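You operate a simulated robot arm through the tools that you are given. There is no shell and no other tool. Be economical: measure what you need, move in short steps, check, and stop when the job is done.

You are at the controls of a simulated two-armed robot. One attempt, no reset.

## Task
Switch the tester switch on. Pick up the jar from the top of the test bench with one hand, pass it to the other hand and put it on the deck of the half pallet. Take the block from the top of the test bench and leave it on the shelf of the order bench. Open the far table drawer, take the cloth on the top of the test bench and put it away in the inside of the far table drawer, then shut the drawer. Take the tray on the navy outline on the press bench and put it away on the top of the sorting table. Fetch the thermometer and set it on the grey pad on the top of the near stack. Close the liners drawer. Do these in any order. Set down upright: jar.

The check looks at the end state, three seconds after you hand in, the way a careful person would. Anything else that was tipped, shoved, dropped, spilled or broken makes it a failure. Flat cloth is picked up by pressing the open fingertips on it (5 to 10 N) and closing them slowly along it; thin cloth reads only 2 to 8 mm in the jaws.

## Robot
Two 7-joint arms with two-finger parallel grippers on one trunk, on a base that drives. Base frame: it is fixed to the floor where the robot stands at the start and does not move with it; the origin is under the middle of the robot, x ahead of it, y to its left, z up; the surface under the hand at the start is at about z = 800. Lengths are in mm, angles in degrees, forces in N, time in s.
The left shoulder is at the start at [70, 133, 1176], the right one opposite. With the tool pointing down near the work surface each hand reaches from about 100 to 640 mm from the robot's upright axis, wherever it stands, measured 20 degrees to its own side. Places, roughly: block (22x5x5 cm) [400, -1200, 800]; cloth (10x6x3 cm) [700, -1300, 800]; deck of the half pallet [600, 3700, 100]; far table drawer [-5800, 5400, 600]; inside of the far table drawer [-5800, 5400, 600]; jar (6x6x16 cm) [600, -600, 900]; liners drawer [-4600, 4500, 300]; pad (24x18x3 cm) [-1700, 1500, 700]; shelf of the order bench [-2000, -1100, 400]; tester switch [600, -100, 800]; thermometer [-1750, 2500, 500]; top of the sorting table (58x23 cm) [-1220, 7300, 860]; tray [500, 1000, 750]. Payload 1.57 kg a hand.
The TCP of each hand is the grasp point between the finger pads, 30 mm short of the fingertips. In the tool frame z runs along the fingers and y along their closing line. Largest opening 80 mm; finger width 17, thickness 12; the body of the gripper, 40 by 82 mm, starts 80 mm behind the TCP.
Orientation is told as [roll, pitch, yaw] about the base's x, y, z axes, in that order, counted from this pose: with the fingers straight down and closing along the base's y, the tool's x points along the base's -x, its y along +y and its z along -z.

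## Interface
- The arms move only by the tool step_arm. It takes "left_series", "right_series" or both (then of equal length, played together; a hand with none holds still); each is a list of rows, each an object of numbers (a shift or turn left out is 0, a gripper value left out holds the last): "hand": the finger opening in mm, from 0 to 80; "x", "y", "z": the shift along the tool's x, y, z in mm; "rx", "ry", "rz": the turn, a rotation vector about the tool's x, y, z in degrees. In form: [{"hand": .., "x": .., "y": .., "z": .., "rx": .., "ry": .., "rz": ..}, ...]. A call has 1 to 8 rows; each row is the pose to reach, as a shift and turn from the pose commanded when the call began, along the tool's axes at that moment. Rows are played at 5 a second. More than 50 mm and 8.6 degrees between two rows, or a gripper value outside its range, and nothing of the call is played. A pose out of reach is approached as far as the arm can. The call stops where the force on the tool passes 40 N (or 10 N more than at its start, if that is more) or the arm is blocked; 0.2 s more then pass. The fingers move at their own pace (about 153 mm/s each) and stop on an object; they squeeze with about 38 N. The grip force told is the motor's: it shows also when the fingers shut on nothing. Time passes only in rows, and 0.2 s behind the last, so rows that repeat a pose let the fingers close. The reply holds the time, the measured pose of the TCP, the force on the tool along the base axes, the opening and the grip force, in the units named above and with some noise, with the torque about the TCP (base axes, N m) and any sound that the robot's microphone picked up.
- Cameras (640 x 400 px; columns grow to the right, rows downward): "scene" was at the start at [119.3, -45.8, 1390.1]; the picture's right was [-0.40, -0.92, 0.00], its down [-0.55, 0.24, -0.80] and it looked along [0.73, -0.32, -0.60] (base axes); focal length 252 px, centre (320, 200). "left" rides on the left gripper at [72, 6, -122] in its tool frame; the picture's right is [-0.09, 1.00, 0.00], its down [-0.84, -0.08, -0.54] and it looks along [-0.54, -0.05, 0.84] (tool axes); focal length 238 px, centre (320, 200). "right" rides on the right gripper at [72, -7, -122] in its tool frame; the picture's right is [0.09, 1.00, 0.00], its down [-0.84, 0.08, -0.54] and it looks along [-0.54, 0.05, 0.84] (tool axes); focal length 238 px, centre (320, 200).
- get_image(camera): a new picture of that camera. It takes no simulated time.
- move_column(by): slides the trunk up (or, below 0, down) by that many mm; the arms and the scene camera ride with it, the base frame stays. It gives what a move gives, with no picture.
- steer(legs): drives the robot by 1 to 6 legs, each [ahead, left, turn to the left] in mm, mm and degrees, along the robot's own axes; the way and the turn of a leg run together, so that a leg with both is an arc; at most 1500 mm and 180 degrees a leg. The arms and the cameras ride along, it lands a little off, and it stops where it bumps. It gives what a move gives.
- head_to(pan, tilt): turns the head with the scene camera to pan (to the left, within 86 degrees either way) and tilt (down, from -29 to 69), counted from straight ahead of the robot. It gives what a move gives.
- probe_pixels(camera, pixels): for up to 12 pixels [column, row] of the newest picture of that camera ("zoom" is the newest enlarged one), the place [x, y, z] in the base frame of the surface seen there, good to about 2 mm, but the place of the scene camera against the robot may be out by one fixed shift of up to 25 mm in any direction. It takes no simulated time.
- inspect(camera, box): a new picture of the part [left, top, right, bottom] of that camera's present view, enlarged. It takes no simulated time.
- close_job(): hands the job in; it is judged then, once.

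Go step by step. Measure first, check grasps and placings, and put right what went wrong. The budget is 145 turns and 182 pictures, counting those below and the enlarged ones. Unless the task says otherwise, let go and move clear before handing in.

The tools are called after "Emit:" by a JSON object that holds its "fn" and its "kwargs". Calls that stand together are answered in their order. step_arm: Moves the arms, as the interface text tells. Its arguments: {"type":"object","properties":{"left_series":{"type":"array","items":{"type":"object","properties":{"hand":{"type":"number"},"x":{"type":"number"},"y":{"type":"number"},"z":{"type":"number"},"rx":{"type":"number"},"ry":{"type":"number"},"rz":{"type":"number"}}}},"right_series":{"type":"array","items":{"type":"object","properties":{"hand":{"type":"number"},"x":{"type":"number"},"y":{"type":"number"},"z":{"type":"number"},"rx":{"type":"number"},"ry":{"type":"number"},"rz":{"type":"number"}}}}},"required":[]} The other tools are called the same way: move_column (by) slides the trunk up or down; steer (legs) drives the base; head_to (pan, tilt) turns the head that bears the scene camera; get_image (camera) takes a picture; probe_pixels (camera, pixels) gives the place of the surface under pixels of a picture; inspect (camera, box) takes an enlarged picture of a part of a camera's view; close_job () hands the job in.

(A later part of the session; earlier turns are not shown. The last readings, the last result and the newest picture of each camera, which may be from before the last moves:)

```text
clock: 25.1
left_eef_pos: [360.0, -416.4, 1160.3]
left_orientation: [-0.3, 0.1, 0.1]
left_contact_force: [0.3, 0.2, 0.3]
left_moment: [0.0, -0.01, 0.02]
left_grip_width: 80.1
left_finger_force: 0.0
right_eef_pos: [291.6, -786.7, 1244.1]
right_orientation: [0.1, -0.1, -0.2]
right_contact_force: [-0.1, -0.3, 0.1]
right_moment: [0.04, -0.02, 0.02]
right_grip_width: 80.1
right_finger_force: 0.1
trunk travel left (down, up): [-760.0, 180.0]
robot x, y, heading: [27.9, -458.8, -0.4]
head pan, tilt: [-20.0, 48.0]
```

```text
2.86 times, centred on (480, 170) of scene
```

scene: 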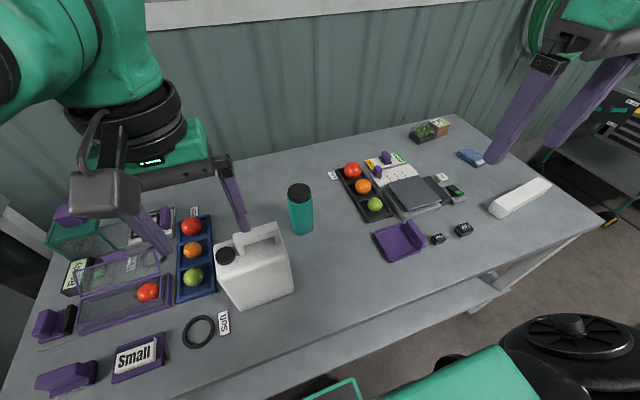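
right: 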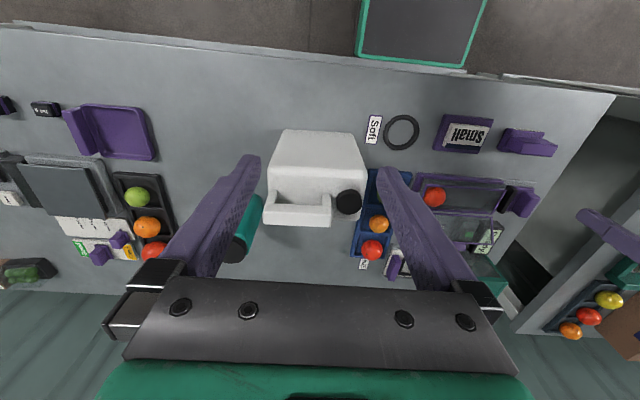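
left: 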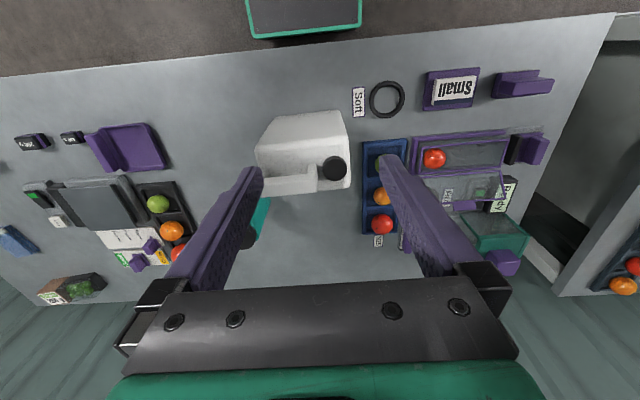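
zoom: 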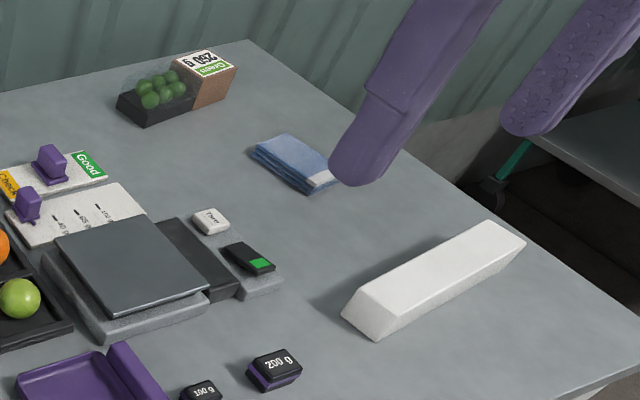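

Jar axis ≈ [570,-588]. I'll grip it low with the right hand pitched 45° and yawed 20°, leaving the top for the left. First yaw and approach the area.

Emit:
{"fn": "step_arm", "kwargs": {"right_series": [{"x": -14, "y": 17, "z": 18, "rz": -5}, {"x": -27, "y": 34, "z": 36, "rz": -10}, {"x": -41, "y": 51, "z": 54, "rz": -15}, {"x": -54, "y": 68, "z": 72, "rz": -20}, {"x": -68, "y": 85, "z": 90, "rz": -20}, {"x": -81, "y": 103, "z": 108, "rz": -20}, {"x": -95, "y": 120, "z": 126, "rz": -20}, {"x": -108, "y": 137, "z": 144, "rz": -20}]}}

Emit:
{"fn": "step_arm", "kwargs": {"right_series": [{"ry": -8}, {"ry": -16}, {"ry": -24}, {"ry": -32}, {"ry": -40}, {"ry": -45}]}}

Emit:
{"fn": "get_image", "kwargs": {"camera": "right"}}

```text
clock: 26.9
left_eef_pos: [361.4, -413.0, 1158.9]
left_orientation: [-0.3, 0.3, 0.0]
left_contact_force: [0.2, 0.1, 0.8]
left_moment: [0.02, 0.01, 0.03]
left_grip_width: 80.0
left_finger_force: 0.0
right_eef_pos: [405.3, -648.7, 1099.4]
right_orientation: [0.0, 0.0, 19.9]
right_contact_force: [0.4, 0.0, 0.6]
right_moment: [0.0, 0.04, 0.0]
right_grip_width: 80.1
right_finger_force: 0.0
trunk travel left (down, up): [-760.0, 180.0]
robot x, y, heading: [20.6, -460.4, -0.1]
head pan, tilt: [-20.0, 48.0]
```

```text
clock: 28.3
left_eef_pos: [359.1, -414.5, 1160.4]
left_orientation: [-0.4, 0.1, 0.1]
left_contact_force: [0.6, 0.5, 0.0]
left_moment: [0.02, -0.01, 0.03]
left_grip_width: 80.0
left_finger_force: 0.1
right_eef_pos: [462.4, -688.9, 1141.6]
right_orientation: [0.2, -44.9, 19.9]
right_contact_force: [0.7, -0.2, -0.1]
right_moment: [-0.01, -0.01, 0.02]
right_grip_width: 79.8
right_finger_force: 0.1
right hand out of reach, approached as far as the arm can: row 3, 4, 5, 6
trunk travel left (down, up): [-760.0, 180.0]
robot x, y, heading: [26.2, -455.3, -0.4]
head pan, tilt: [-20.0, 48.0]
```

```text
147 pictures are left
```

right: 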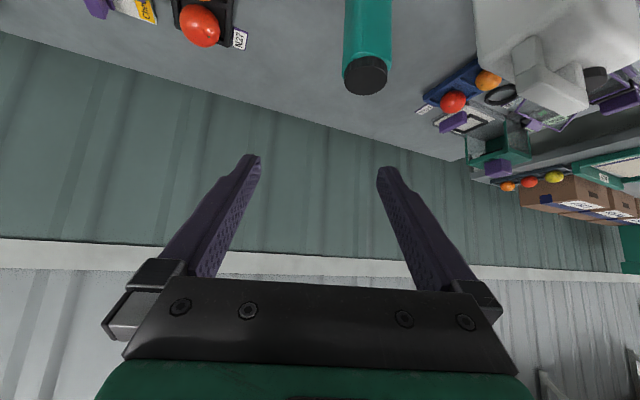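

Orientation reached. Lowering to the pre-grasp point [476,-622,845].

Emit:
{"fn": "step_arm", "kwargs": {"right_series": [{"x": 23, "y": 7, "z": 29}, {"x": 46, "y": 15, "z": 59}, {"x": 69, "y": 22, "z": 88}, {"x": 92, "y": 29, "z": 118}, {"x": 115, "y": 36, "z": 147}, {"x": 138, "y": 44, "z": 177}, {"x": 161, "y": 51, "z": 206}, {"x": 184.5, "y": 58, "z": 235.5}]}}

Emit:
{"fn": "get_image", "kwargs": {"camera": "right"}}

Emit:
{"fn": "get_image", "kwargs": {"camera": "scene"}}

```text
clock: 30.1
left_eef_pos: [361.6, -412.6, 1159.3]
left_orientation: [-0.4, 0.3, 0.0]
left_contact_force: [0.2, -0.4, 0.1]
left_moment: [-0.04, 0.03, 0.01]
left_grip_width: 80.0
left_finger_force: 0.0
right_eef_pos: [476.7, -619.4, 839.5]
right_orientation: [-0.2, -44.9, 20.1]
right_contact_force: [-0.4, -0.3, -0.5]
right_moment: [0.01, 0.0, -0.01]
right_grip_width: 80.1
right_finger_force: 0.0
right hand out of reach, approached as far as the arm can: row 1, 2
trunk travel left (down, up): [-760.0, 180.0]
robot x, y, heading: [27.5, -456.9, 0.0]
head pan, tilt: [-20.0, 48.0]
```

```text
146 pictures are left
```

right: 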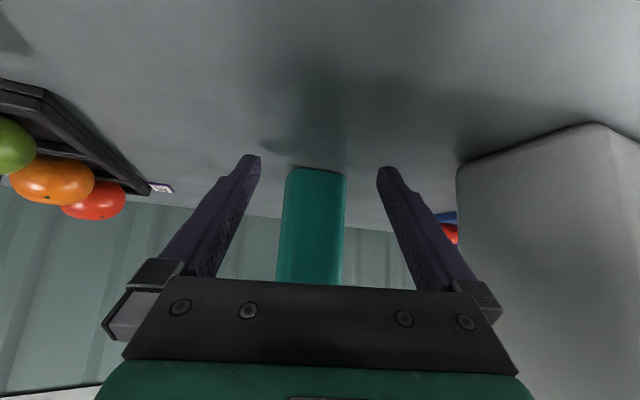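

```text
145 pictures are left
```

scene: 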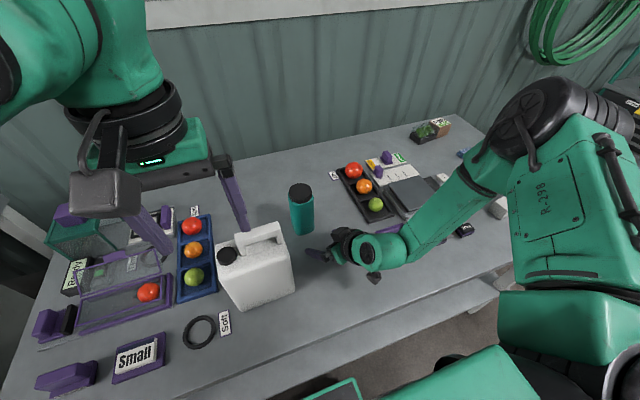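

Emit:
{"fn": "probe_pixels", "kwargs": {"camera": "right", "pixels": [[315, 180], [315, 220], [290, 200], [340, 200], [315, 260]]}}

```text
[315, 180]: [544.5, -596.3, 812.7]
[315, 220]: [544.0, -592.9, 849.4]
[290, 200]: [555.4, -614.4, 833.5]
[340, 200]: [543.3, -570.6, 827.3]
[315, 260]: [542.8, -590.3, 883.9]
```

Jar centre ≈ [572,-584], well centred. Advancing horizontally 98 mm and closing.

Emit:
{"fn": "step_arm", "kwargs": {"right_series": [{"x": -20, "z": 14}, {"x": -38, "z": 31}, {"x": -56, "z": 49}, {"x": -73, "z": 66}, {"x": -73, "z": 66, "hand": 45}, {"x": -73, "z": 66, "hand": 45}, {"x": -73, "z": 66, "hand": 45}]}}

Emit:
{"fn": "get_image", "kwargs": {"camera": "right"}}

```text
clock: 31.7
left_eef_pos: [359.3, -415.7, 1160.6]
left_orientation: [-0.3, 0.2, 0.0]
left_contact_force: [-0.8, 0.4, 0.3]
left_moment: [-0.01, -0.01, 0.0]
left_grip_width: 80.0
left_finger_force: 0.1
right_eef_pos: [556.2, -598.8, 870.3]
right_orientation: [0.1, -45.0, 19.8]
right_contact_force: [0.0, -0.2, -0.5]
right_moment: [-0.13, -0.02, -0.04]
right_grip_width: 60.0
right_finger_force: 37.7
right hand out of reach, approached as far as the arm can: row 2, 3, 4, 5, 6, 7
trunk travel left (down, up): [-760.0, 180.0]
robot x, y, heading: [25.2, -457.0, -0.1]
head pan, tilt: [-20.0, 48.0]
```

```text
144 pictures are left
```

right: 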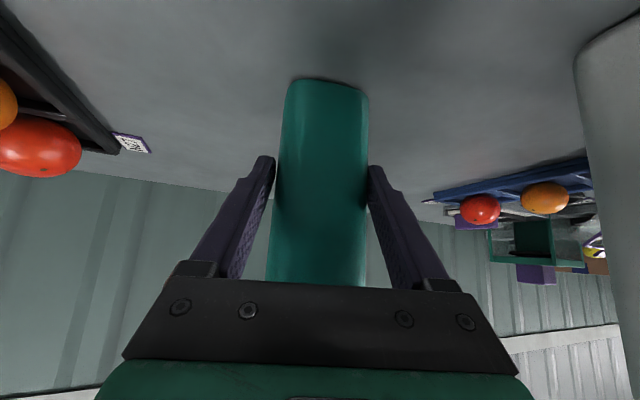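

Grip reads 60 mm wide at 38 N. Lifting and drawing back from the jug to a handover spot.

Emit:
{"fn": "step_arm", "kwargs": {"right_series": [{"x": -21, "z": -21}, {"x": -49, "z": -49}, {"x": -77, "z": -77}, {"x": -106, "z": -106}, {"x": -80, "y": 14, "z": -132}, {"x": -50, "y": 31, "z": -162}, {"x": -20, "y": 46, "z": -192}, {"x": 13, "y": 62, "z": -225}]}}

Emit:
{"fn": "get_image", "kwargs": {"camera": "scene"}}

Emit:
{"fn": "get_image", "kwargs": {"camera": "left"}}

```text
clock: 33.5
left_eef_pos: [358.6, -418.4, 1160.0]
left_orientation: [0.0, 0.1, 0.1]
left_contact_force: [-0.6, 0.4, -0.1]
left_moment: [0.04, 0.03, 0.01]
left_grip_width: 79.8
left_finger_force: 0.0
right_eef_pos: [429.9, -637.3, 1009.8]
right_orientation: [0.6, -44.9, 19.6]
right_contact_force: [-0.2, -0.6, -4.3]
right_moment: [-0.01, 0.07, -0.02]
right_grip_width: 59.5
right_finger_force: 38.2
right hand out of reach, approached as far as the arm can: row 6, 7, 8
trunk travel left (down, up): [-760.0, 180.0]
robot x, y, heading: [26.1, -462.4, -0.3]
head pan, tilt: [-20.0, 48.0]
```

```text
143 pictures are left
```

scene: 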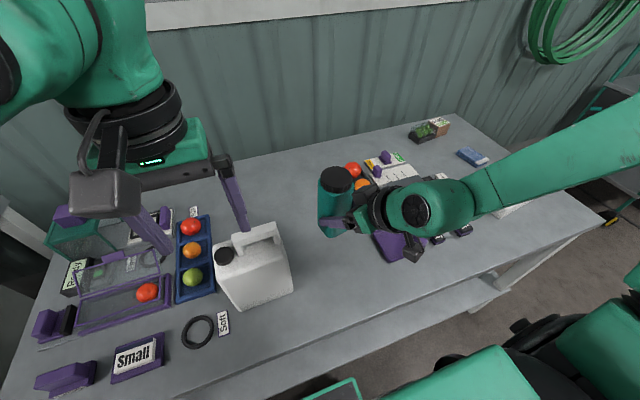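

```text
142 pictures are left
```

left: 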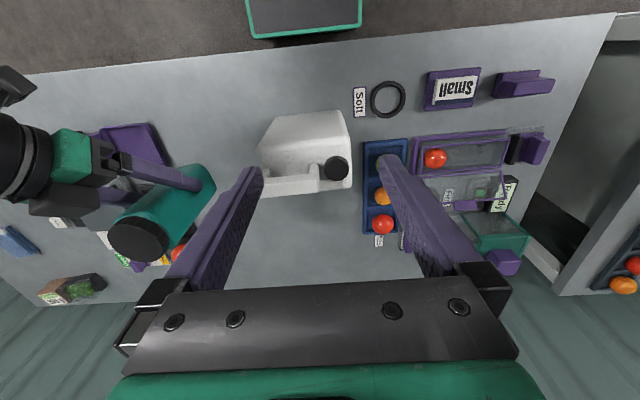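

Jar held upright; its axis should be near [446,-622], top ~1097. Bringing the open left hand above it to look.

Emit:
{"fn": "step_arm", "kwargs": {"left_series": [{"x": -10, "y": -30, "z": -20}, {"x": -20, "y": -65, "z": -40}, {"x": -35, "y": -100, "z": -40}, {"x": -50, "y": -135, "z": -40}, {"x": -65, "y": -170, "z": -40}, {"x": -86, "y": -206, "z": -40}, {"x": -86, "y": -206, "z": -40}]}}

Emit:
{"fn": "get_image", "kwargs": {"camera": "left"}}

Emit:
{"fn": "get_image", "kwargs": {"camera": "scene"}}

```text
clock: 35.1
left_eef_pos: [455.0, -598.6, 1204.9]
left_orientation: [-1.8, 0.5, 1.9]
left_contact_force: [0.8, 0.1, 0.0]
left_moment: [-0.01, -0.02, 0.02]
left_grip_width: 79.9
left_finger_force: 0.1
left hand out of reach, approached as far as the arm can: row 6, 7
right_eef_pos: [431.9, -632.1, 1010.2]
right_orientation: [0.2, -44.9, 20.0]
right_contact_force: [1.0, 1.0, -3.6]
right_moment: [-0.03, 0.05, -0.02]
right_grip_width: 59.2
right_finger_force: 38.8
trunk travel left (down, up): [-760.0, 180.0]
robot x, y, heading: [24.2, -458.8, -0.2]
head pan, tilt: [-20.0, 48.0]
```

```text
141 pictures are left
```

left: 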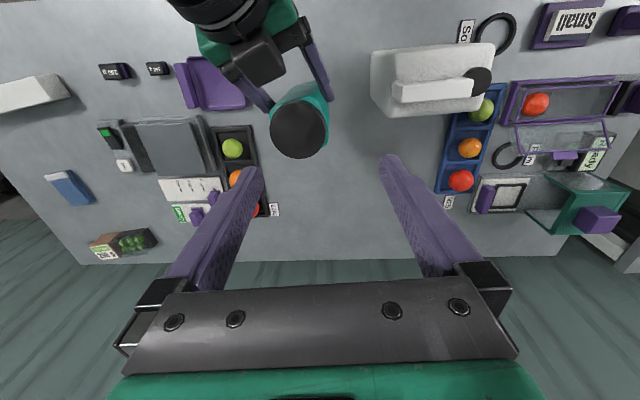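

```text
140 pictures are left
```

scene: 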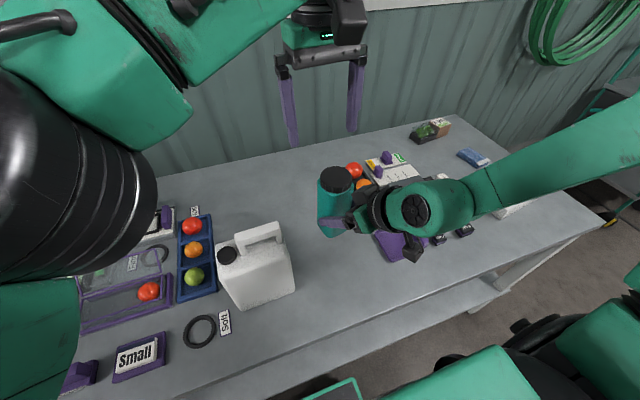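

The left hand is at its cross-over limit, so I'll drive back 220 mm to clear the jug, then bring the jar further left with the right hand.

Emit:
{"fn": "steer", "kwargs": {"legs": [[-220, 0, 0]]}}

Emit:
{"fn": "step_arm", "kwargs": {"right_series": [{"x": -8, "y": 31, "z": 8}, {"x": -16, "y": 62, "z": 16}, {"x": -22, "y": 85, "z": 22}, {"x": -22, "y": 85, "z": 22}]}}

Emit:
{"fn": "get_image", "kwargs": {"camera": "left"}}

```text
clock: 36.8
left_eef_pos: [235.3, -602.1, 1204.5]
left_orientation: [-1.5, 0.5, 1.8]
left_contact_force: [-0.8, 0.3, -0.5]
left_moment: [-0.01, 0.02, 0.02]
left_grip_width: 80.4
left_finger_force: 0.0
right_eef_pos: [213.4, -633.4, 1008.4]
right_orientation: [0.5, -44.9, 19.6]
right_contact_force: [0.1, 0.0, -3.0]
right_moment: [-0.03, 0.07, -0.01]
right_grip_width: 59.4
right_finger_force: 37.7
trunk travel left (down, up): [-760.0, 180.0]
robot x, y, heading: [-192.4, -456.1, -0.1]
head pan, tilt: [-20.0, 48.0]
```

```text
clock: 37.8
left_eef_pos: [235.0, -599.4, 1207.5]
left_orientation: [-1.7, 0.4, 2.1]
left_contact_force: [-0.1, -0.3, 0.5]
left_moment: [-0.01, 0.03, 0.01]
left_grip_width: 80.0
left_finger_force: 0.0
right_eef_pos: [242.1, -548.3, 996.5]
right_orientation: [0.5, -44.9, 19.8]
right_contact_force: [-0.3, 0.2, -3.3]
right_moment: [-0.02, 0.1, -0.03]
right_grip_width: 59.4
right_finger_force: 37.6
right hand out of reach, approached as far as the arm can: row 1, 2, 3, 4
trunk travel left (down, up): [-760.0, 180.0]
robot x, y, heading: [-196.6, -456.9, 0.1]
head pan, tilt: [-20.0, 48.0]
```

```text
139 pictures are left
```

left: 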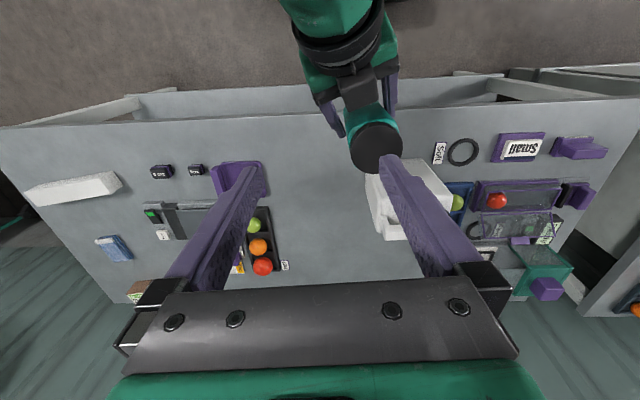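

Emit:
{"fn": "probe_pixels", "kwargs": {"camera": "left", "pixels": [[375, 145], [352, 145], [399, 145], [375, 172], [375, 122], [365, 118]]}}

Emit:
{"fn": "inspect", "kwargs": {"camera": "left", "box": [290, 60, 450, 190]}}

```text
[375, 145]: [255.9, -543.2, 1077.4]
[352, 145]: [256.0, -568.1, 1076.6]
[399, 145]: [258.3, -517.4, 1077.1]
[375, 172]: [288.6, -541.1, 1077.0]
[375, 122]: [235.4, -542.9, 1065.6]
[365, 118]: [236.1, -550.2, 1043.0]
```

```text
3.08 times, centred on (370, 125) of left
```

zoom: 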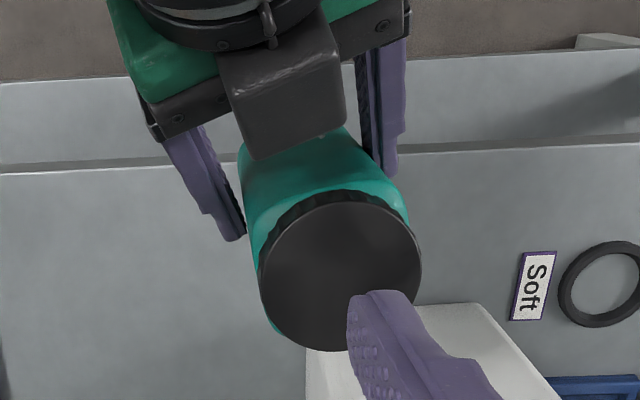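

Emit:
{"fn": "probe_pixels", "kwargs": {"camera": "zoom", "pixels": [[290, 80], [335, 115], [260, 145], [300, 30], [240, 70], [250, 225], [395, 170], [385, 120]]}}

```text
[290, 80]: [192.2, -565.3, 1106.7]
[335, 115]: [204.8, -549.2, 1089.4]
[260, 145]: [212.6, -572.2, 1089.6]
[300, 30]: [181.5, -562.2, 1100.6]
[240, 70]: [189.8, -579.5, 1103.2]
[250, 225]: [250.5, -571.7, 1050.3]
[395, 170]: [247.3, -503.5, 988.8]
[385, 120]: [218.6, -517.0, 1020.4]
```

Jar top is at z 1077, axis [258,-543]. Lining the left hand up over it, then down so the TCP is ~33 mm below the top.

Emit:
{"fn": "step_arm", "kwargs": {"left_series": [{"x": -8, "y": 18, "z": 0, "rz": 1, "rx": -0.8}, {"x": -16, "y": 36, "z": 15, "rz": 2, "rx": -1.6}, {"x": -25, "y": 55, "z": 46, "rz": 2, "rx": -1.6}, {"x": -25, "y": 55, "z": 80, "rz": 2, "rx": -1.6}]}}

Emit:
{"fn": "get_image", "kwargs": {"camera": "left"}}

```text
clock: 38.8
left_eef_pos: [258.5, -548.6, 1124.3]
left_orientation: [0.0, 0.3, -0.3]
left_contact_force: [0.2, -0.1, 0.6]
left_moment: [0.06, -0.01, 0.01]
left_grip_width: 80.1
left_finger_force: 0.0
right_eef_pos: [242.4, -549.8, 997.0]
right_orientation: [0.4, -44.9, 19.6]
right_contact_force: [0.1, 0.2, -3.3]
right_moment: [-0.06, 0.11, -0.01]
right_grip_width: 59.4
right_finger_force: 37.7
trunk travel left (down, up): [-760.0, 180.0]
robot x, y, heading: [-193.4, -456.5, -0.1]
head pan, tilt: [-20.0, 48.0]
```

```text
137 pictures are left
```

left: 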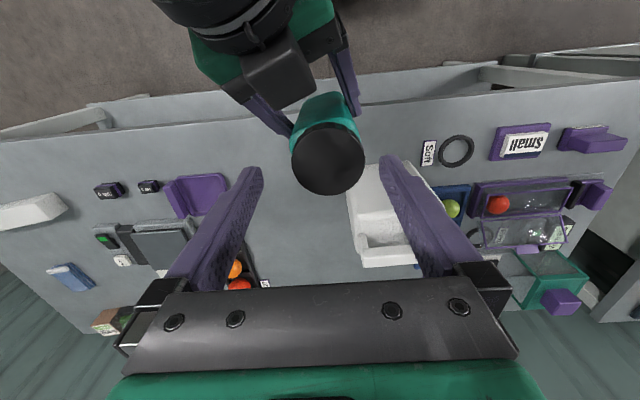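

Emit:
{"fn": "probe_pixels", "kwargs": {"camera": "left", "pixels": [[327, 160], [294, 160], [361, 160], [327, 192], [327, 135]]}}

```text
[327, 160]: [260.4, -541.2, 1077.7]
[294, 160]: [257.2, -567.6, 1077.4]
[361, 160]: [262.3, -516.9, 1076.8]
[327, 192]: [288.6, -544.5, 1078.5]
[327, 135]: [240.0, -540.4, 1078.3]
```

Emit:
{"fn": "step_arm", "kwargs": {"left_series": [{"x": -3, "y": 6}, {"x": -3, "y": 6, "z": 25}, {"x": -3, "y": 6, "z": 50}, {"x": -3, "y": 6, "z": 77}, {"x": -3, "y": 6, "z": 77, "hand": 45}, {"x": -3, "y": 6, "z": 77, "hand": 45}, {"x": -3, "y": 6, "z": 77, "hand": 45}]}}

Emit:
{"fn": "get_image", "kwargs": {"camera": "left"}}

Emit:
{"fn": "get_image", "kwargs": {"camera": "right"}}

```text
clock: 40.4
left_eef_pos: [263.4, -541.8, 1046.1]
left_orientation: [0.1, 0.3, -0.1]
left_contact_force: [-1.3, 1.8, 3.0]
left_moment: [0.42, 0.3, 0.81]
left_grip_width: 61.1
left_finger_force: 37.5
right_eef_pos: [242.2, -549.1, 996.4]
right_orientation: [0.5, -45.0, 19.6]
right_contact_force: [1.2, -1.5, -7.4]
right_moment: [-0.36, -0.01, -0.85]
right_grip_width: 59.4
right_finger_force: 37.9
trunk travel left (down, up): [-760.0, 180.0]
robot x, y, heading: [-192.4, -452.6, -0.2]
head pan, tilt: [-20.0, 48.0]
```

```text
136 pictures are left
```

left: 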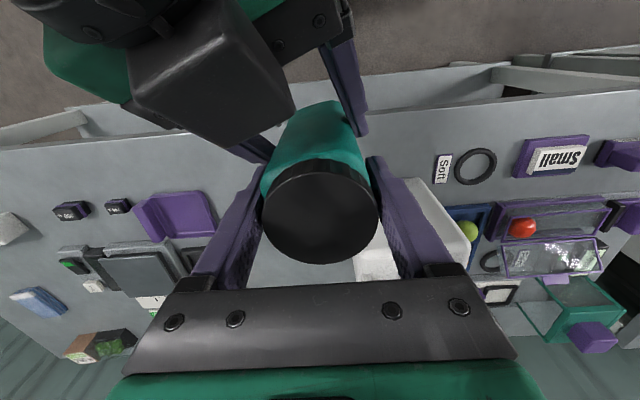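

```text
135 pictures are left
```

right: 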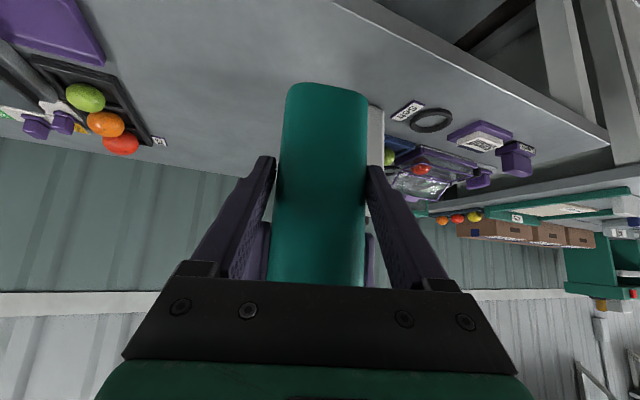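

Left holds at 61 mm / 37.5 N. Opening the right hand, then lifting the jar straight up with the left.

Emit:
{"fn": "step_arm", "kwargs": {"right_series": [{"hand": 80}, {"hand": 80}, {"hand": 80}, {"hand": 80}, {"hand": 80}, {"hand": 80}], "left_series": [{"z": 0}, {"z": 0}, {"z": -15}, {"z": -50}, {"z": -90}, {"z": -120}]}}

Emit:
{"fn": "get_image", "kwargs": {"camera": "left"}}

```text
clock: 41.8
left_eef_pos: [257.1, -541.4, 1169.6]
left_orientation: [0.0, 0.3, -0.3]
left_contact_force: [0.4, -0.1, -3.1]
left_moment: [0.01, -0.04, 0.02]
left_grip_width: 59.8
left_finger_force: 38.0
right_eef_pos: [242.2, -548.8, 996.9]
right_orientation: [0.4, -45.1, 19.8]
right_contact_force: [0.0, 1.1, -0.3]
right_moment: [-0.03, 0.02, -0.02]
right_grip_width: 79.9
right_finger_force: 0.0
trunk travel left (down, up): [-760.0, 180.0]
robot x, y, heading: [-190.1, -462.2, -0.2]
head pan, tilt: [-20.0, 48.0]
```

```text
134 pictures are left
```

left: 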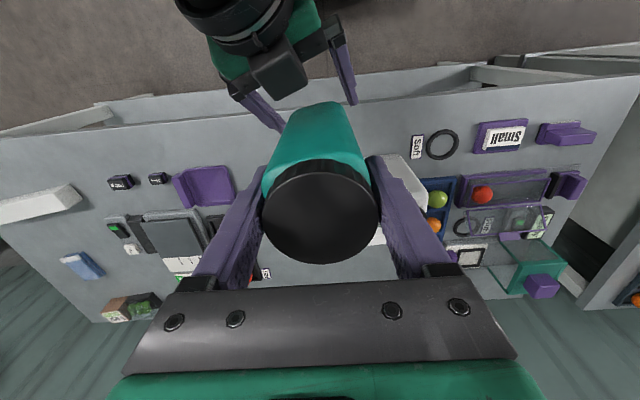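

The jar is in the left hand only. I'll park the left with the jar at its own side, straighten the right hand, back off and turn to look at the order bench before choosing the block grasp.

Emit:
{"fn": "step_arm", "kwargs": {"left_series": [{"y": 40}, {"y": 80}, {"y": 120}, {"y": 160}, {"y": 200}, {"y": 240}, {"y": 270, "x": -20}, {"y": 290, "x": -40}], "right_series": [{"x": 10, "z": -10}, {"x": 20, "z": -20}, {"x": 20, "z": -20, "ry": 8}, {"x": 20, "z": -20, "ry": 16}, {"x": 20, "z": -20, "ry": 24}, {"x": 20, "z": -20, "ry": 32}, {"x": 20, "z": -20, "ry": 40}, {"x": 20, "z": -20, "ry": 45}]}}

Emit:
{"fn": "steer", "kwargs": {"legs": [[-350, 0, 0], [0, 0, 100], [0, 0, 90]]}}

Emit:
{"fn": "head_to", "kwargs": {"pan": 0, "tilt": 25}}

Emit:
{"fn": "get_image", "kwargs": {"camera": "scene"}}

```text
clock: 43.6
left_eef_pos: [303.3, -251.6, 1166.1]
left_orientation: [0.0, 0.3, -0.3]
left_contact_force: [-0.1, 0.2, -3.4]
left_moment: [0.0, 0.04, 0.01]
left_grip_width: 59.8
left_finger_force: 38.3
right_eef_pos: [218.2, -557.5, 996.1]
right_orientation: [0.4, 0.3, 20.0]
right_contact_force: [0.1, -0.1, 0.1]
right_moment: [0.0, 0.01, 0.0]
right_grip_width: 80.2
right_finger_force: 0.0
right hand out of reach, approached as far as the arm can: row 1, 2, 3, 4
trunk travel left (down, up): [-760.0, 180.0]
robot x, y, heading: [-196.4, -458.7, -0.1]
head pan, tilt: [-20.0, 48.0]
```

```text
clock: 53.8
left_eef_pos: [-1005.4, -725.1, 1166.3]
left_orientation: [-0.1, 0.3, -172.7]
left_contact_force: [-0.5, -0.5, -2.8]
left_moment: [-0.01, -0.01, -0.02]
left_grip_width: 59.7
left_finger_force: 38.2
right_eef_pos: [-963.4, -409.8, 997.1]
right_orientation: [0.2, 0.0, -152.4]
right_contact_force: [-0.2, -0.4, -0.4]
right_moment: [0.0, 0.04, 0.0]
right_grip_width: 79.7
right_finger_force: 0.1
trunk travel left (down, up): [-760.0, 180.0]
robot x, y, heading: [-538.7, -457.9, -172.7]
head pan, tilt: [-20.0, 48.0]
```

```text
clock: 54.7
left_eef_pos: [-1005.4, -724.5, 1166.0]
left_orientation: [0.1, 0.3, -172.6]
left_contact_force: [-0.2, 0.2, -3.3]
left_moment: [0.01, 0.01, -0.01]
left_grip_width: 59.4
left_finger_force: 37.6
right_eef_pos: [-962.4, -410.9, 996.7]
right_orientation: [0.4, 0.0, -152.4]
right_contact_force: [-0.9, 0.2, 1.3]
right_moment: [0.01, 0.0, 0.01]
right_grip_width: 80.0
right_finger_force: 0.0
trunk travel left (down, up): [-760.0, 180.0]
robot x, y, heading: [-540.6, -457.6, -172.6]
head pan, tilt: [0.0, 25.0]
```

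```text
133 pictures are left
```

scene: 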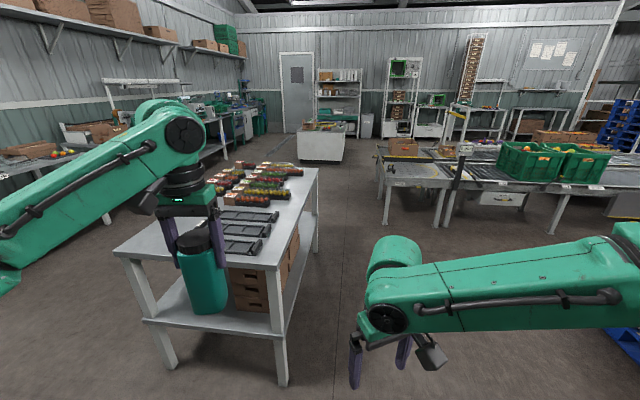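

The order bench is at scene (115-320, 165-385) with an under-shelf at z≈400 holding brown boxes on its right side. Measuring it.

Emit:
{"fn": "probe_pixels", "kwargs": {"camera": "scene", "pixels": [[122, 250], [270, 265], [316, 175], [150, 320], [272, 333], [180, 303], [235, 310], [240, 275], [270, 300], [293, 255], [314, 240], [175, 280]]}}

Emit:
{"fn": "inspect", "kwargs": {"camera": "scene", "box": [100, 150, 340, 390]}}

```text
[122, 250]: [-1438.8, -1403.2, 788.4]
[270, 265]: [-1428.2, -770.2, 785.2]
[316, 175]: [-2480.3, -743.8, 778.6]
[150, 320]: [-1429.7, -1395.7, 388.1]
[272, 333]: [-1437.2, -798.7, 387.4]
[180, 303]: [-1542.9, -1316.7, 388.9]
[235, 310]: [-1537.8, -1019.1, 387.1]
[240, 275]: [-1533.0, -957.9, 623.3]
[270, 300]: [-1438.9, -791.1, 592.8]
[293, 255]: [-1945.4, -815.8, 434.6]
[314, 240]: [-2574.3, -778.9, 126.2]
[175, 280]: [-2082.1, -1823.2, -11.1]
```

```text
1.67 times, centred on (220, 270) of scene
```

zoom: 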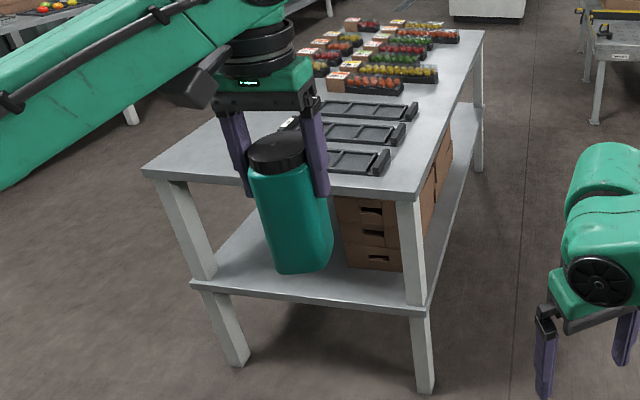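

The shelf (z 400, y −1400..−1000 free, near edge x≈−1430) is open at its end, so the block should be held lengthwise with a 45° forward pitch. I'll drive to the test bench corner facing −45° so the right tool can point along the block.

Emit:
{"fn": "steer", "kwargs": {"legs": [[0, 0, 127.6], [640, 95, 0]]}}

Emit:
{"fn": "head_to", "kwargs": {"pan": -10, "tilt": 45}}

Emit:
{"fn": "get_image", "kwargs": {"camera": "scene"}}

Emit:
{"fn": "get_image", "kwargs": {"camera": "right"}}

```text
clock: 63.8
left_eef_pos: [513.7, -965.9, 1166.6]
left_orientation: [0.0, 0.4, -40.7]
left_contact_force: [-0.7, -1.3, -3.5]
left_moment: [0.01, -0.01, 0.0]
left_grip_width: 59.5
left_finger_force: 38.1
right_eef_pos: [252.7, -1145.6, 997.4]
right_orientation: [0.2, 0.0, -20.3]
right_contact_force: [-1.0, -0.8, -0.9]
right_moment: [-0.05, 0.01, -0.02]
right_grip_width: 79.9
right_finger_force: 0.1
trunk travel left (down, up): [-760.0, 180.0]
robot x, y, heading: [7.2, -802.2, -40.4]
head pan, tilt: [0.0, 25.0]
```

```text
clock: 64.6
left_eef_pos: [515.5, -966.7, 1166.9]
left_orientation: [0.0, 0.5, -40.6]
left_contact_force: [0.0, -0.7, -3.3]
left_moment: [0.01, -0.04, -0.04]
left_grip_width: 59.5
left_finger_force: 37.8
right_eef_pos: [252.9, -1145.4, 996.6]
right_orientation: [0.2, 0.0, -20.3]
right_contact_force: [-0.3, -0.5, 0.9]
right_moment: [0.01, 0.0, 0.0]
right_grip_width: 79.9
right_finger_force: 0.2
trunk travel left (down, up): [-760.0, 180.0]
robot x, y, heading: [3.4, -804.1, -40.4]
head pan, tilt: [-10.0, 45.0]
```

```text
131 pictures are left
```

scene: 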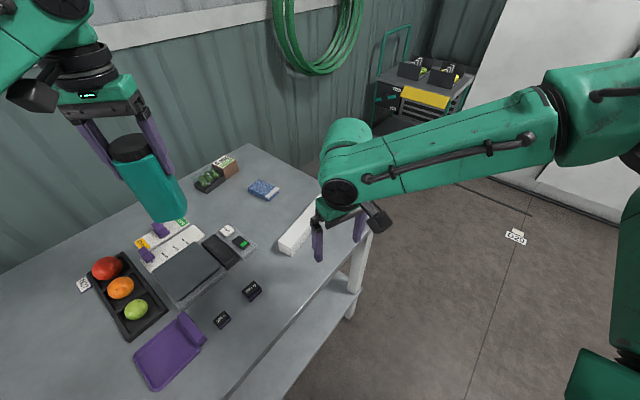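

```text
130 pictures are left
```

right: 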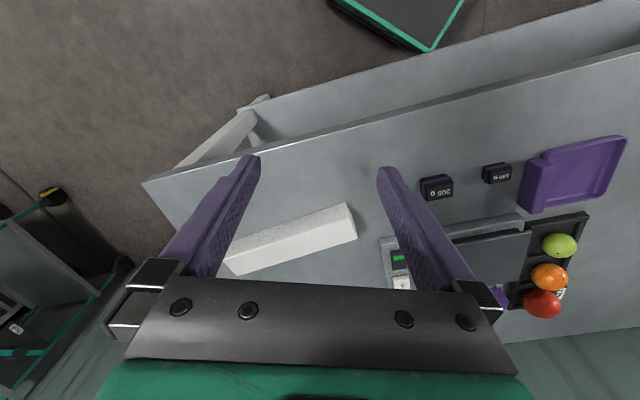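

Emit:
{"fn": "probe_pixels", "kwargs": {"camera": "right", "pixels": [[342, 212], [350, 225], [330, 225], [335, 210], [300, 232], [300, 222], [300, 245], [270, 245], [230, 262], [347, 206], [240, 265]]}}

Emit:
{"fn": "inspect", "kwargs": {"camera": "right", "box": [215, 190, 375, 290]}}

```text
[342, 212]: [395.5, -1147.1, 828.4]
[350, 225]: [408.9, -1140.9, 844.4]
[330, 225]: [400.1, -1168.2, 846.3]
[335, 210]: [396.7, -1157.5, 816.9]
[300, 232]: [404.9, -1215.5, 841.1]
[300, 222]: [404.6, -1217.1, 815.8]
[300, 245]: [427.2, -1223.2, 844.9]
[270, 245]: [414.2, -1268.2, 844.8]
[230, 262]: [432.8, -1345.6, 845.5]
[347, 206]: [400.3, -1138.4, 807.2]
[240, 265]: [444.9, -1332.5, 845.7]
```

```text
4.00 times, centred on (295, 240) of right
```

zoom: 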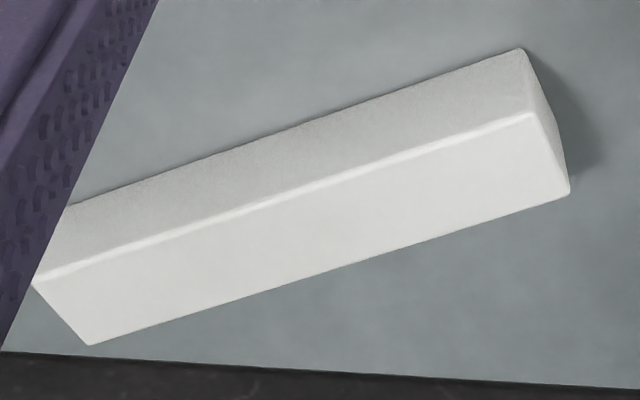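

Emit:
{"fn": "probe_pixels", "kwargs": {"camera": "zoom", "pixels": [[525, 122], [560, 188], [45, 286], [92, 336], [300, 205], [325, 258], [300, 150]]}}

```text
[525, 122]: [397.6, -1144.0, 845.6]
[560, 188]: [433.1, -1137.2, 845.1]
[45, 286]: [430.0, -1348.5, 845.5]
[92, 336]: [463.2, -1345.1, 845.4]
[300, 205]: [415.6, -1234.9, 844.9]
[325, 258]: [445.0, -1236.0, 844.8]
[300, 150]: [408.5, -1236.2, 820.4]
```

Block axis points along (0.147,−0.989), yaw −81.5°, top z 845. Yawing and pitching the right hand accordingly, above the near side.

Emit:
{"fn": "step_arm", "kwargs": {"right_series": [{"x": -12, "y": 13, "z": -8, "rz": 7.7}, {"x": -25, "y": 26, "z": -16, "rz": 15.3}, {"x": -37, "y": 40, "z": -24, "rz": 23}, {"x": -50, "y": 53, "z": -32, "rz": 30.6}, {"x": -62, "y": 66, "z": -40, "rz": 38.3}, {"x": -75, "y": 80, "z": -48, "rz": 46}, {"x": -87, "y": 93, "z": -55, "rz": 53.6}, {"x": -99, "y": 106, "z": -60, "rz": 61.2}]}}

Emit:
{"fn": "step_arm", "kwargs": {"right_series": [{"ry": -8}, {"ry": -16}, {"ry": -24}, {"ry": -32}, {"ry": -40}, {"ry": -45}]}}

Emit:
{"fn": "get_image", "kwargs": {"camera": "right"}}

Emit:
{"fn": "get_image", "kwargs": {"camera": "scene"}}

```text
clock: 66.4
left_eef_pos: [513.8, -964.9, 1166.4]
left_orientation: [0.0, 0.4, -40.5]
left_contact_force: [-0.3, 0.6, -3.5]
left_moment: [0.02, 0.01, -0.01]
left_grip_width: 59.4
left_finger_force: 37.9
right_eef_pos: [291.4, -1113.6, 1054.5]
right_orientation: [0.2, 0.2, -81.7]
right_contact_force: [0.2, 0.5, 0.2]
right_moment: [0.0, 0.01, -0.02]
right_grip_width: 80.1
right_finger_force: 0.0
right hand out of reach, approached as far as the arm can: row 3, 4, 5, 6, 7, 8
trunk travel left (down, up): [-760.0, 180.0]
robot x, y, heading: [7.5, -803.6, -40.7]
head pan, tilt: [-10.0, 45.0]
```

```text
clock: 67.8
left_eef_pos: [514.7, -966.4, 1166.2]
left_orientation: [0.0, 0.2, -40.4]
left_contact_force: [-0.1, 0.1, -4.1]
left_moment: [0.02, 0.06, 0.0]
left_grip_width: 59.2
left_finger_force: 37.9
right_eef_pos: [245.5, -1162.5, 1072.1]
right_orientation: [0.4, -44.8, -81.6]
right_contact_force: [-0.1, 0.2, 0.1]
right_moment: [-0.03, 0.02, -0.03]
right_grip_width: 80.0
right_finger_force: 0.1
right hand out of reach, approached as far as the arm can: row 1, 2, 3, 4, 5, 6
trunk travel left (down, up): [-760.0, 180.0]
robot x, y, heading: [8.3, -802.6, -40.6]
head pan, tilt: [-10.0, 45.0]
```

```text
128 pictures are left
```

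right: 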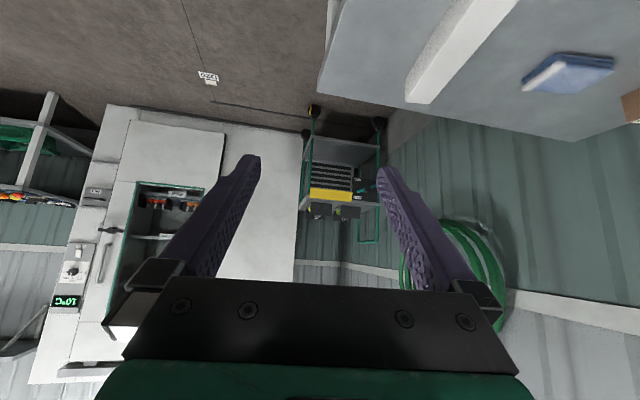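

```text
127 pictures are left
```

scene: 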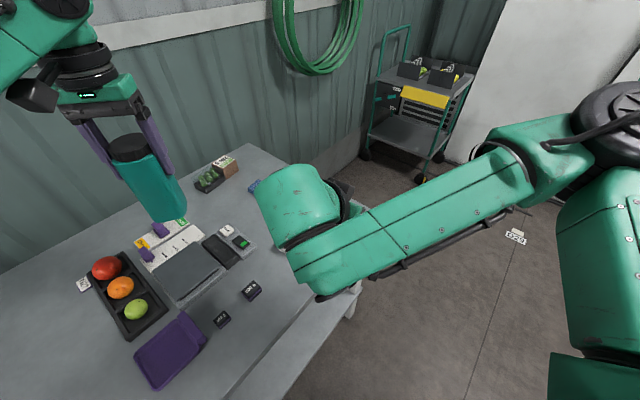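

From this side the wrist is constrained; the right arm reaches more naturally pointing left. I'll straighten the hand and drive round to the bench's right end, facing +55°.

Emit:
{"fn": "step_arm", "kwargs": {"right_series": [{"ry": 8}, {"ry": 16}, {"ry": 24}, {"ry": 32}, {"ry": 40}, {"ry": 45}]}}

Emit:
{"fn": "steer", "kwargs": {"legs": [[-150, 0, 0], [0, 0, 95.6], [-440, -480, 0]]}}

Emit:
{"fn": "step_arm", "kwargs": {"right_series": [{"rz": -8.5}, {"rz": -17}, {"rz": -25}, {"rz": -33}, {"rz": -41}, {"rz": -49}, {"rz": -57}, {"rz": -65}]}}

Emit:
{"fn": "get_image", "kwargs": {"camera": "right"}}

```text
clock: 69.2
left_eef_pos: [514.4, -966.2, 1166.6]
left_orientation: [0.1, 0.3, -40.6]
left_contact_force: [0.3, 0.3, -3.8]
left_moment: [0.01, 0.01, -0.02]
left_grip_width: 59.0
left_finger_force: 37.8
right_eef_pos: [245.1, -1162.4, 1069.7]
right_orientation: [0.2, 0.4, -81.5]
right_contact_force: [0.0, 0.4, 0.0]
right_moment: [-0.01, 0.0, -0.01]
right_grip_width: 80.3
right_finger_force: 0.1
trunk travel left (down, up): [-760.0, 180.0]
robot x, y, heading: [7.5, -800.0, -40.4]
head pan, tilt: [-10.0, 45.0]
```

```text
clock: 77.7
left_eef_pos: [139.0, -818.1, 1164.8]
left_orientation: [0.0, 0.2, 52.9]
left_contact_force: [0.2, -0.7, -3.7]
left_moment: [-0.08, -0.03, 0.01]
left_grip_width: 58.6
left_finger_force: 37.6
right_eef_pos: [352.5, -1076.0, 1070.1]
right_orientation: [0.0, 0.2, 12.1]
right_contact_force: [0.1, 0.1, -0.4]
right_moment: [-0.03, 0.02, -0.01]
right_grip_width: 80.2
right_finger_force: 0.1
trunk travel left (down, up): [-760.0, 180.0]
robot x, y, heading: [8.6, -1337.8, 53.3]
head pan, tilt: [-10.0, 45.0]
```

```text
clock: 79.5
left_eef_pos: [139.1, -820.9, 1166.7]
left_orientation: [0.0, 0.4, 52.9]
left_contact_force: [-0.2, 0.3, -3.3]
left_moment: [-0.03, 0.01, -0.02]
left_grip_width: 58.3
left_finger_force: 37.7
right_eef_pos: [352.7, -1077.9, 1071.2]
right_orientation: [0.3, 0.0, 77.2]
right_contact_force: [0.6, 0.2, 0.4]
right_moment: [0.02, -0.03, -0.02]
right_grip_width: 80.2
right_finger_force: 0.0
trunk travel left (down, up): [-760.0, 180.0]
robot x, y, heading: [7.4, -1341.1, 53.1]
head pan, tilt: [-10.0, 45.0]
```

```text
126 pictures are left
```

right: 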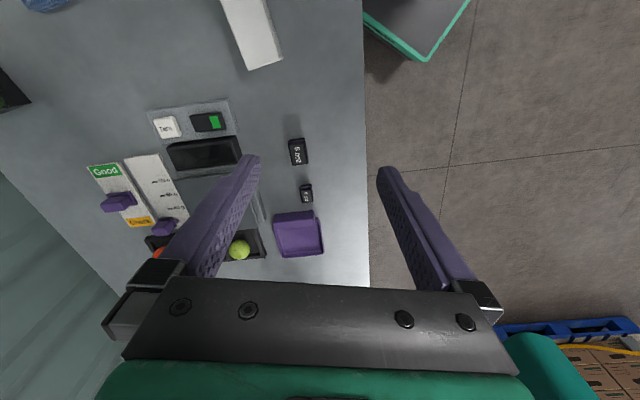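

Now finishing the yaw to 98.5° while moving behind the block's far end, then pitching.

Emit:
{"fn": "step_arm", "kwargs": {"right_series": [{"x": 28, "y": -15, "rz": -4}, {"x": 57, "y": -31, "rz": -8}, {"x": 85, "y": -46, "rz": -12}, {"x": 114, "y": -62, "rz": -16}, {"x": 142, "y": -77, "rz": -20}, {"x": 171, "y": -93, "rz": -21.3}, {"x": 199, "y": -108, "rz": -21.3}, {"x": 228, "y": -124, "rz": -21.3}]}}

Emit:
{"fn": "step_arm", "kwargs": {"right_series": [{"ry": -8}, {"ry": -16}, {"ry": -24}, {"ry": -32}, {"ry": -40}, {"ry": -45}]}}

Emit:
{"fn": "get_image", "kwargs": {"camera": "right"}}

Emit:
{"fn": "get_image", "kwargs": {"camera": "left"}}

```text
clock: 81.3
left_eef_pos: [141.8, -821.5, 1167.5]
left_orientation: [0.1, 0.3, 53.0]
left_contact_force: [0.4, -0.1, -4.0]
left_moment: [0.01, 0.04, -0.02]
left_grip_width: 58.2
left_finger_force: 38.4
right_eef_pos: [434.9, -1326.4, 1075.0]
right_orientation: [0.5, -0.3, 98.3]
right_contact_force: [-0.7, -0.3, -0.6]
right_moment: [0.06, 0.03, 0.01]
right_grip_width: 79.9
right_finger_force: 0.1
right hand out of reach, approached as far as the arm can: row 7, 8
trunk travel left (down, up): [-760.0, 180.0]
robot x, y, heading: [9.4, -1339.5, 52.9]
head pan, tilt: [-10.0, 45.0]
```

```text
clock: 82.7
left_eef_pos: [139.0, -820.8, 1166.5]
left_orientation: [0.1, 0.3, 52.9]
left_contact_force: [0.4, -0.2, -3.1]
left_moment: [-0.02, 0.01, 0.0]
left_grip_width: 58.2
left_finger_force: 37.9
right_eef_pos: [433.3, -1321.8, 1076.2]
right_orientation: [0.4, -45.2, 98.2]
right_contact_force: [1.2, 0.6, -0.1]
right_moment: [0.0, -0.01, 0.01]
right_grip_width: 80.2
right_finger_force: 0.1
right hand out of reach, approached as far as the arm can: row 1, 2, 3
trunk travel left (down, up): [-760.0, 180.0]
robot x, y, heading: [6.8, -1340.5, 52.9]
head pan, tilt: [-10.0, 45.0]
```

```text
125 pictures are left
```

right: 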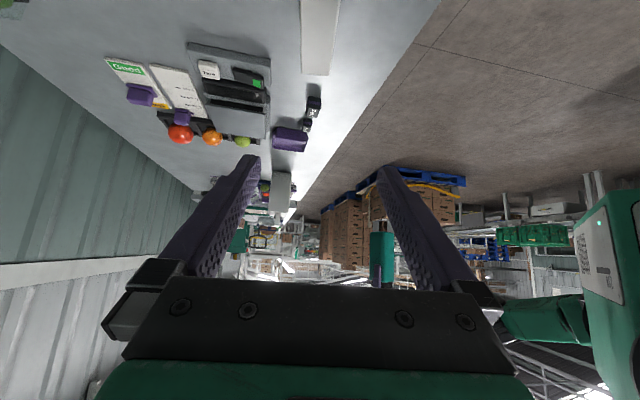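

```text
124 pictures are left
```

left: 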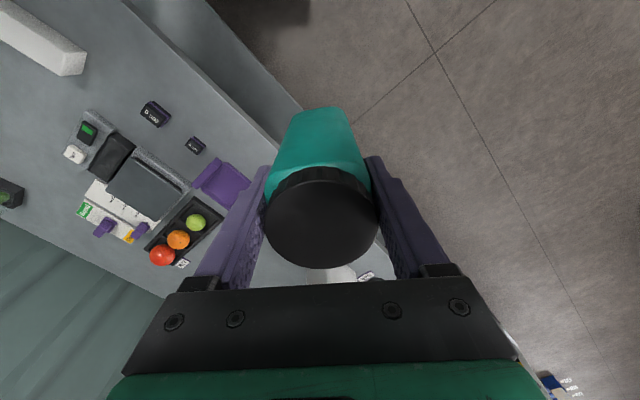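

Orientation good, the block is dead ahead in the right view. Descending most of the way towards the grip point and checking.

Emit:
{"fn": "step_arm", "kwargs": {"right_series": [{"x": 20, "y": -2, "z": 30}, {"x": 40, "y": -4, "z": 59}, {"x": 60, "y": -6, "z": 88}, {"x": 79, "y": -8, "z": 118}, {"x": 95, "y": -9, "z": 141}, {"x": 107, "y": -10, "z": 159}]}}

Emit:
{"fn": "get_image", "kwargs": {"camera": "right"}}

```text
clock: 84.1
left_eef_pos: [141.1, -818.6, 1165.8]
left_orientation: [0.0, 0.3, 53.0]
left_contact_force: [0.4, 1.1, -3.4]
left_moment: [-0.03, 0.01, 0.0]
left_grip_width: 58.2
left_finger_force: 38.3
right_eef_pos: [437.2, -1284.7, 887.8]
right_orientation: [0.4, -45.2, 98.0]
right_contact_force: [0.0, 0.4, 0.6]
right_moment: [0.01, 0.01, 0.01]
right_grip_width: 80.2
right_finger_force: 0.0
trunk travel left (down, up): [-760.0, 180.0]
robot x, y, heading: [7.0, -1339.2, 53.1]
head pan, tilt: [-10.0, 45.0]
```

```text
123 pictures are left
```

right: 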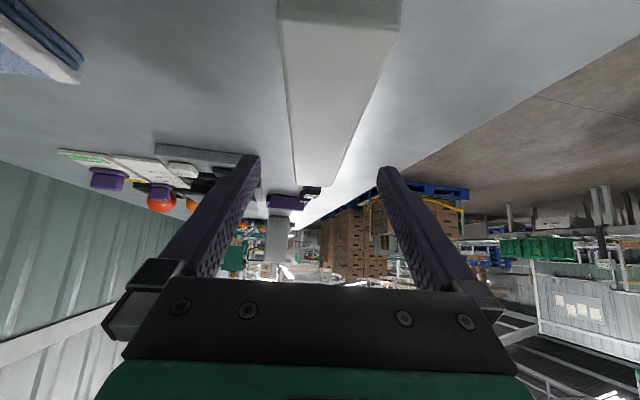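

Emit:
{"fn": "step_arm", "kwargs": {"right_series": [{"x": 16, "z": 23}, {"x": 32, "z": 47}, {"x": 32, "z": 47, "hand": 25}, {"x": 32, "z": 47, "hand": 25}, {"x": 32, "z": 47, "hand": 25}]}}

Emit:
{"fn": "get_image", "kwargs": {"camera": "right"}}

```text
clock: 85.3
left_eef_pos: [139.7, -819.4, 1166.0]
left_orientation: [0.2, 0.4, 52.9]
left_contact_force: [0.2, 0.5, -3.1]
left_moment: [-0.04, 0.01, 0.0]
left_grip_width: 58.3
left_finger_force: 38.1
right_eef_pos: [435.0, -1274.2, 829.3]
right_orientation: [0.4, -45.2, 98.2]
right_contact_force: [0.1, 0.5, -0.9]
right_moment: [-0.11, 0.0, 0.02]
right_grip_width: 44.5
right_finger_force: 38.5
trunk travel left (down, up): [-760.0, 180.0]
robot x, y, heading: [7.3, -1338.4, 52.9]
head pan, tilt: [-10.0, 45.0]
```

```text
122 pictures are left
```

right: 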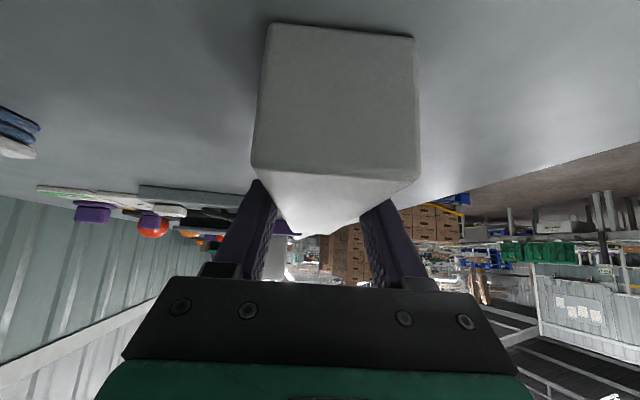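

Block gripped at 44.5 mm. Lifting straight up 200 mm.

Emit:
{"fn": "step_arm", "kwargs": {"right_series": [{"x": -10, "z": -10}, {"x": -30, "z": -30}, {"x": -55, "z": -55}, {"x": -80, "z": -80}, {"x": -105, "z": -105}, {"x": -130, "z": -130}, {"x": -142, "z": -142}]}}

Emit:
{"fn": "get_image", "kwargs": {"camera": "right"}}

```text
clock: 86.9
left_eef_pos: [139.3, -820.2, 1166.4]
left_orientation: [0.1, 0.2, 52.9]
left_contact_force: [-0.1, -0.1, -3.4]
left_moment: [0.0, 0.05, -0.02]
left_grip_width: 58.5
left_finger_force: 38.0
right_eef_pos: [436.4, -1276.3, 1030.7]
right_orientation: [0.4, -45.1, 98.1]
right_contact_force: [0.1, -0.3, -1.4]
right_moment: [-0.09, 0.01, -0.03]
right_grip_width: 44.7
right_finger_force: 38.1
trunk travel left (down, up): [-760.0, 180.0]
robot x, y, heading: [6.9, -1336.9, 53.0]
head pan, tilt: [-10.0, 45.0]
```

```text
121 pictures are left
```

right: 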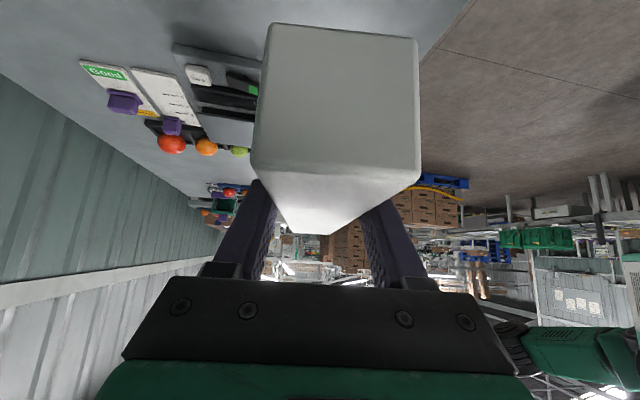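

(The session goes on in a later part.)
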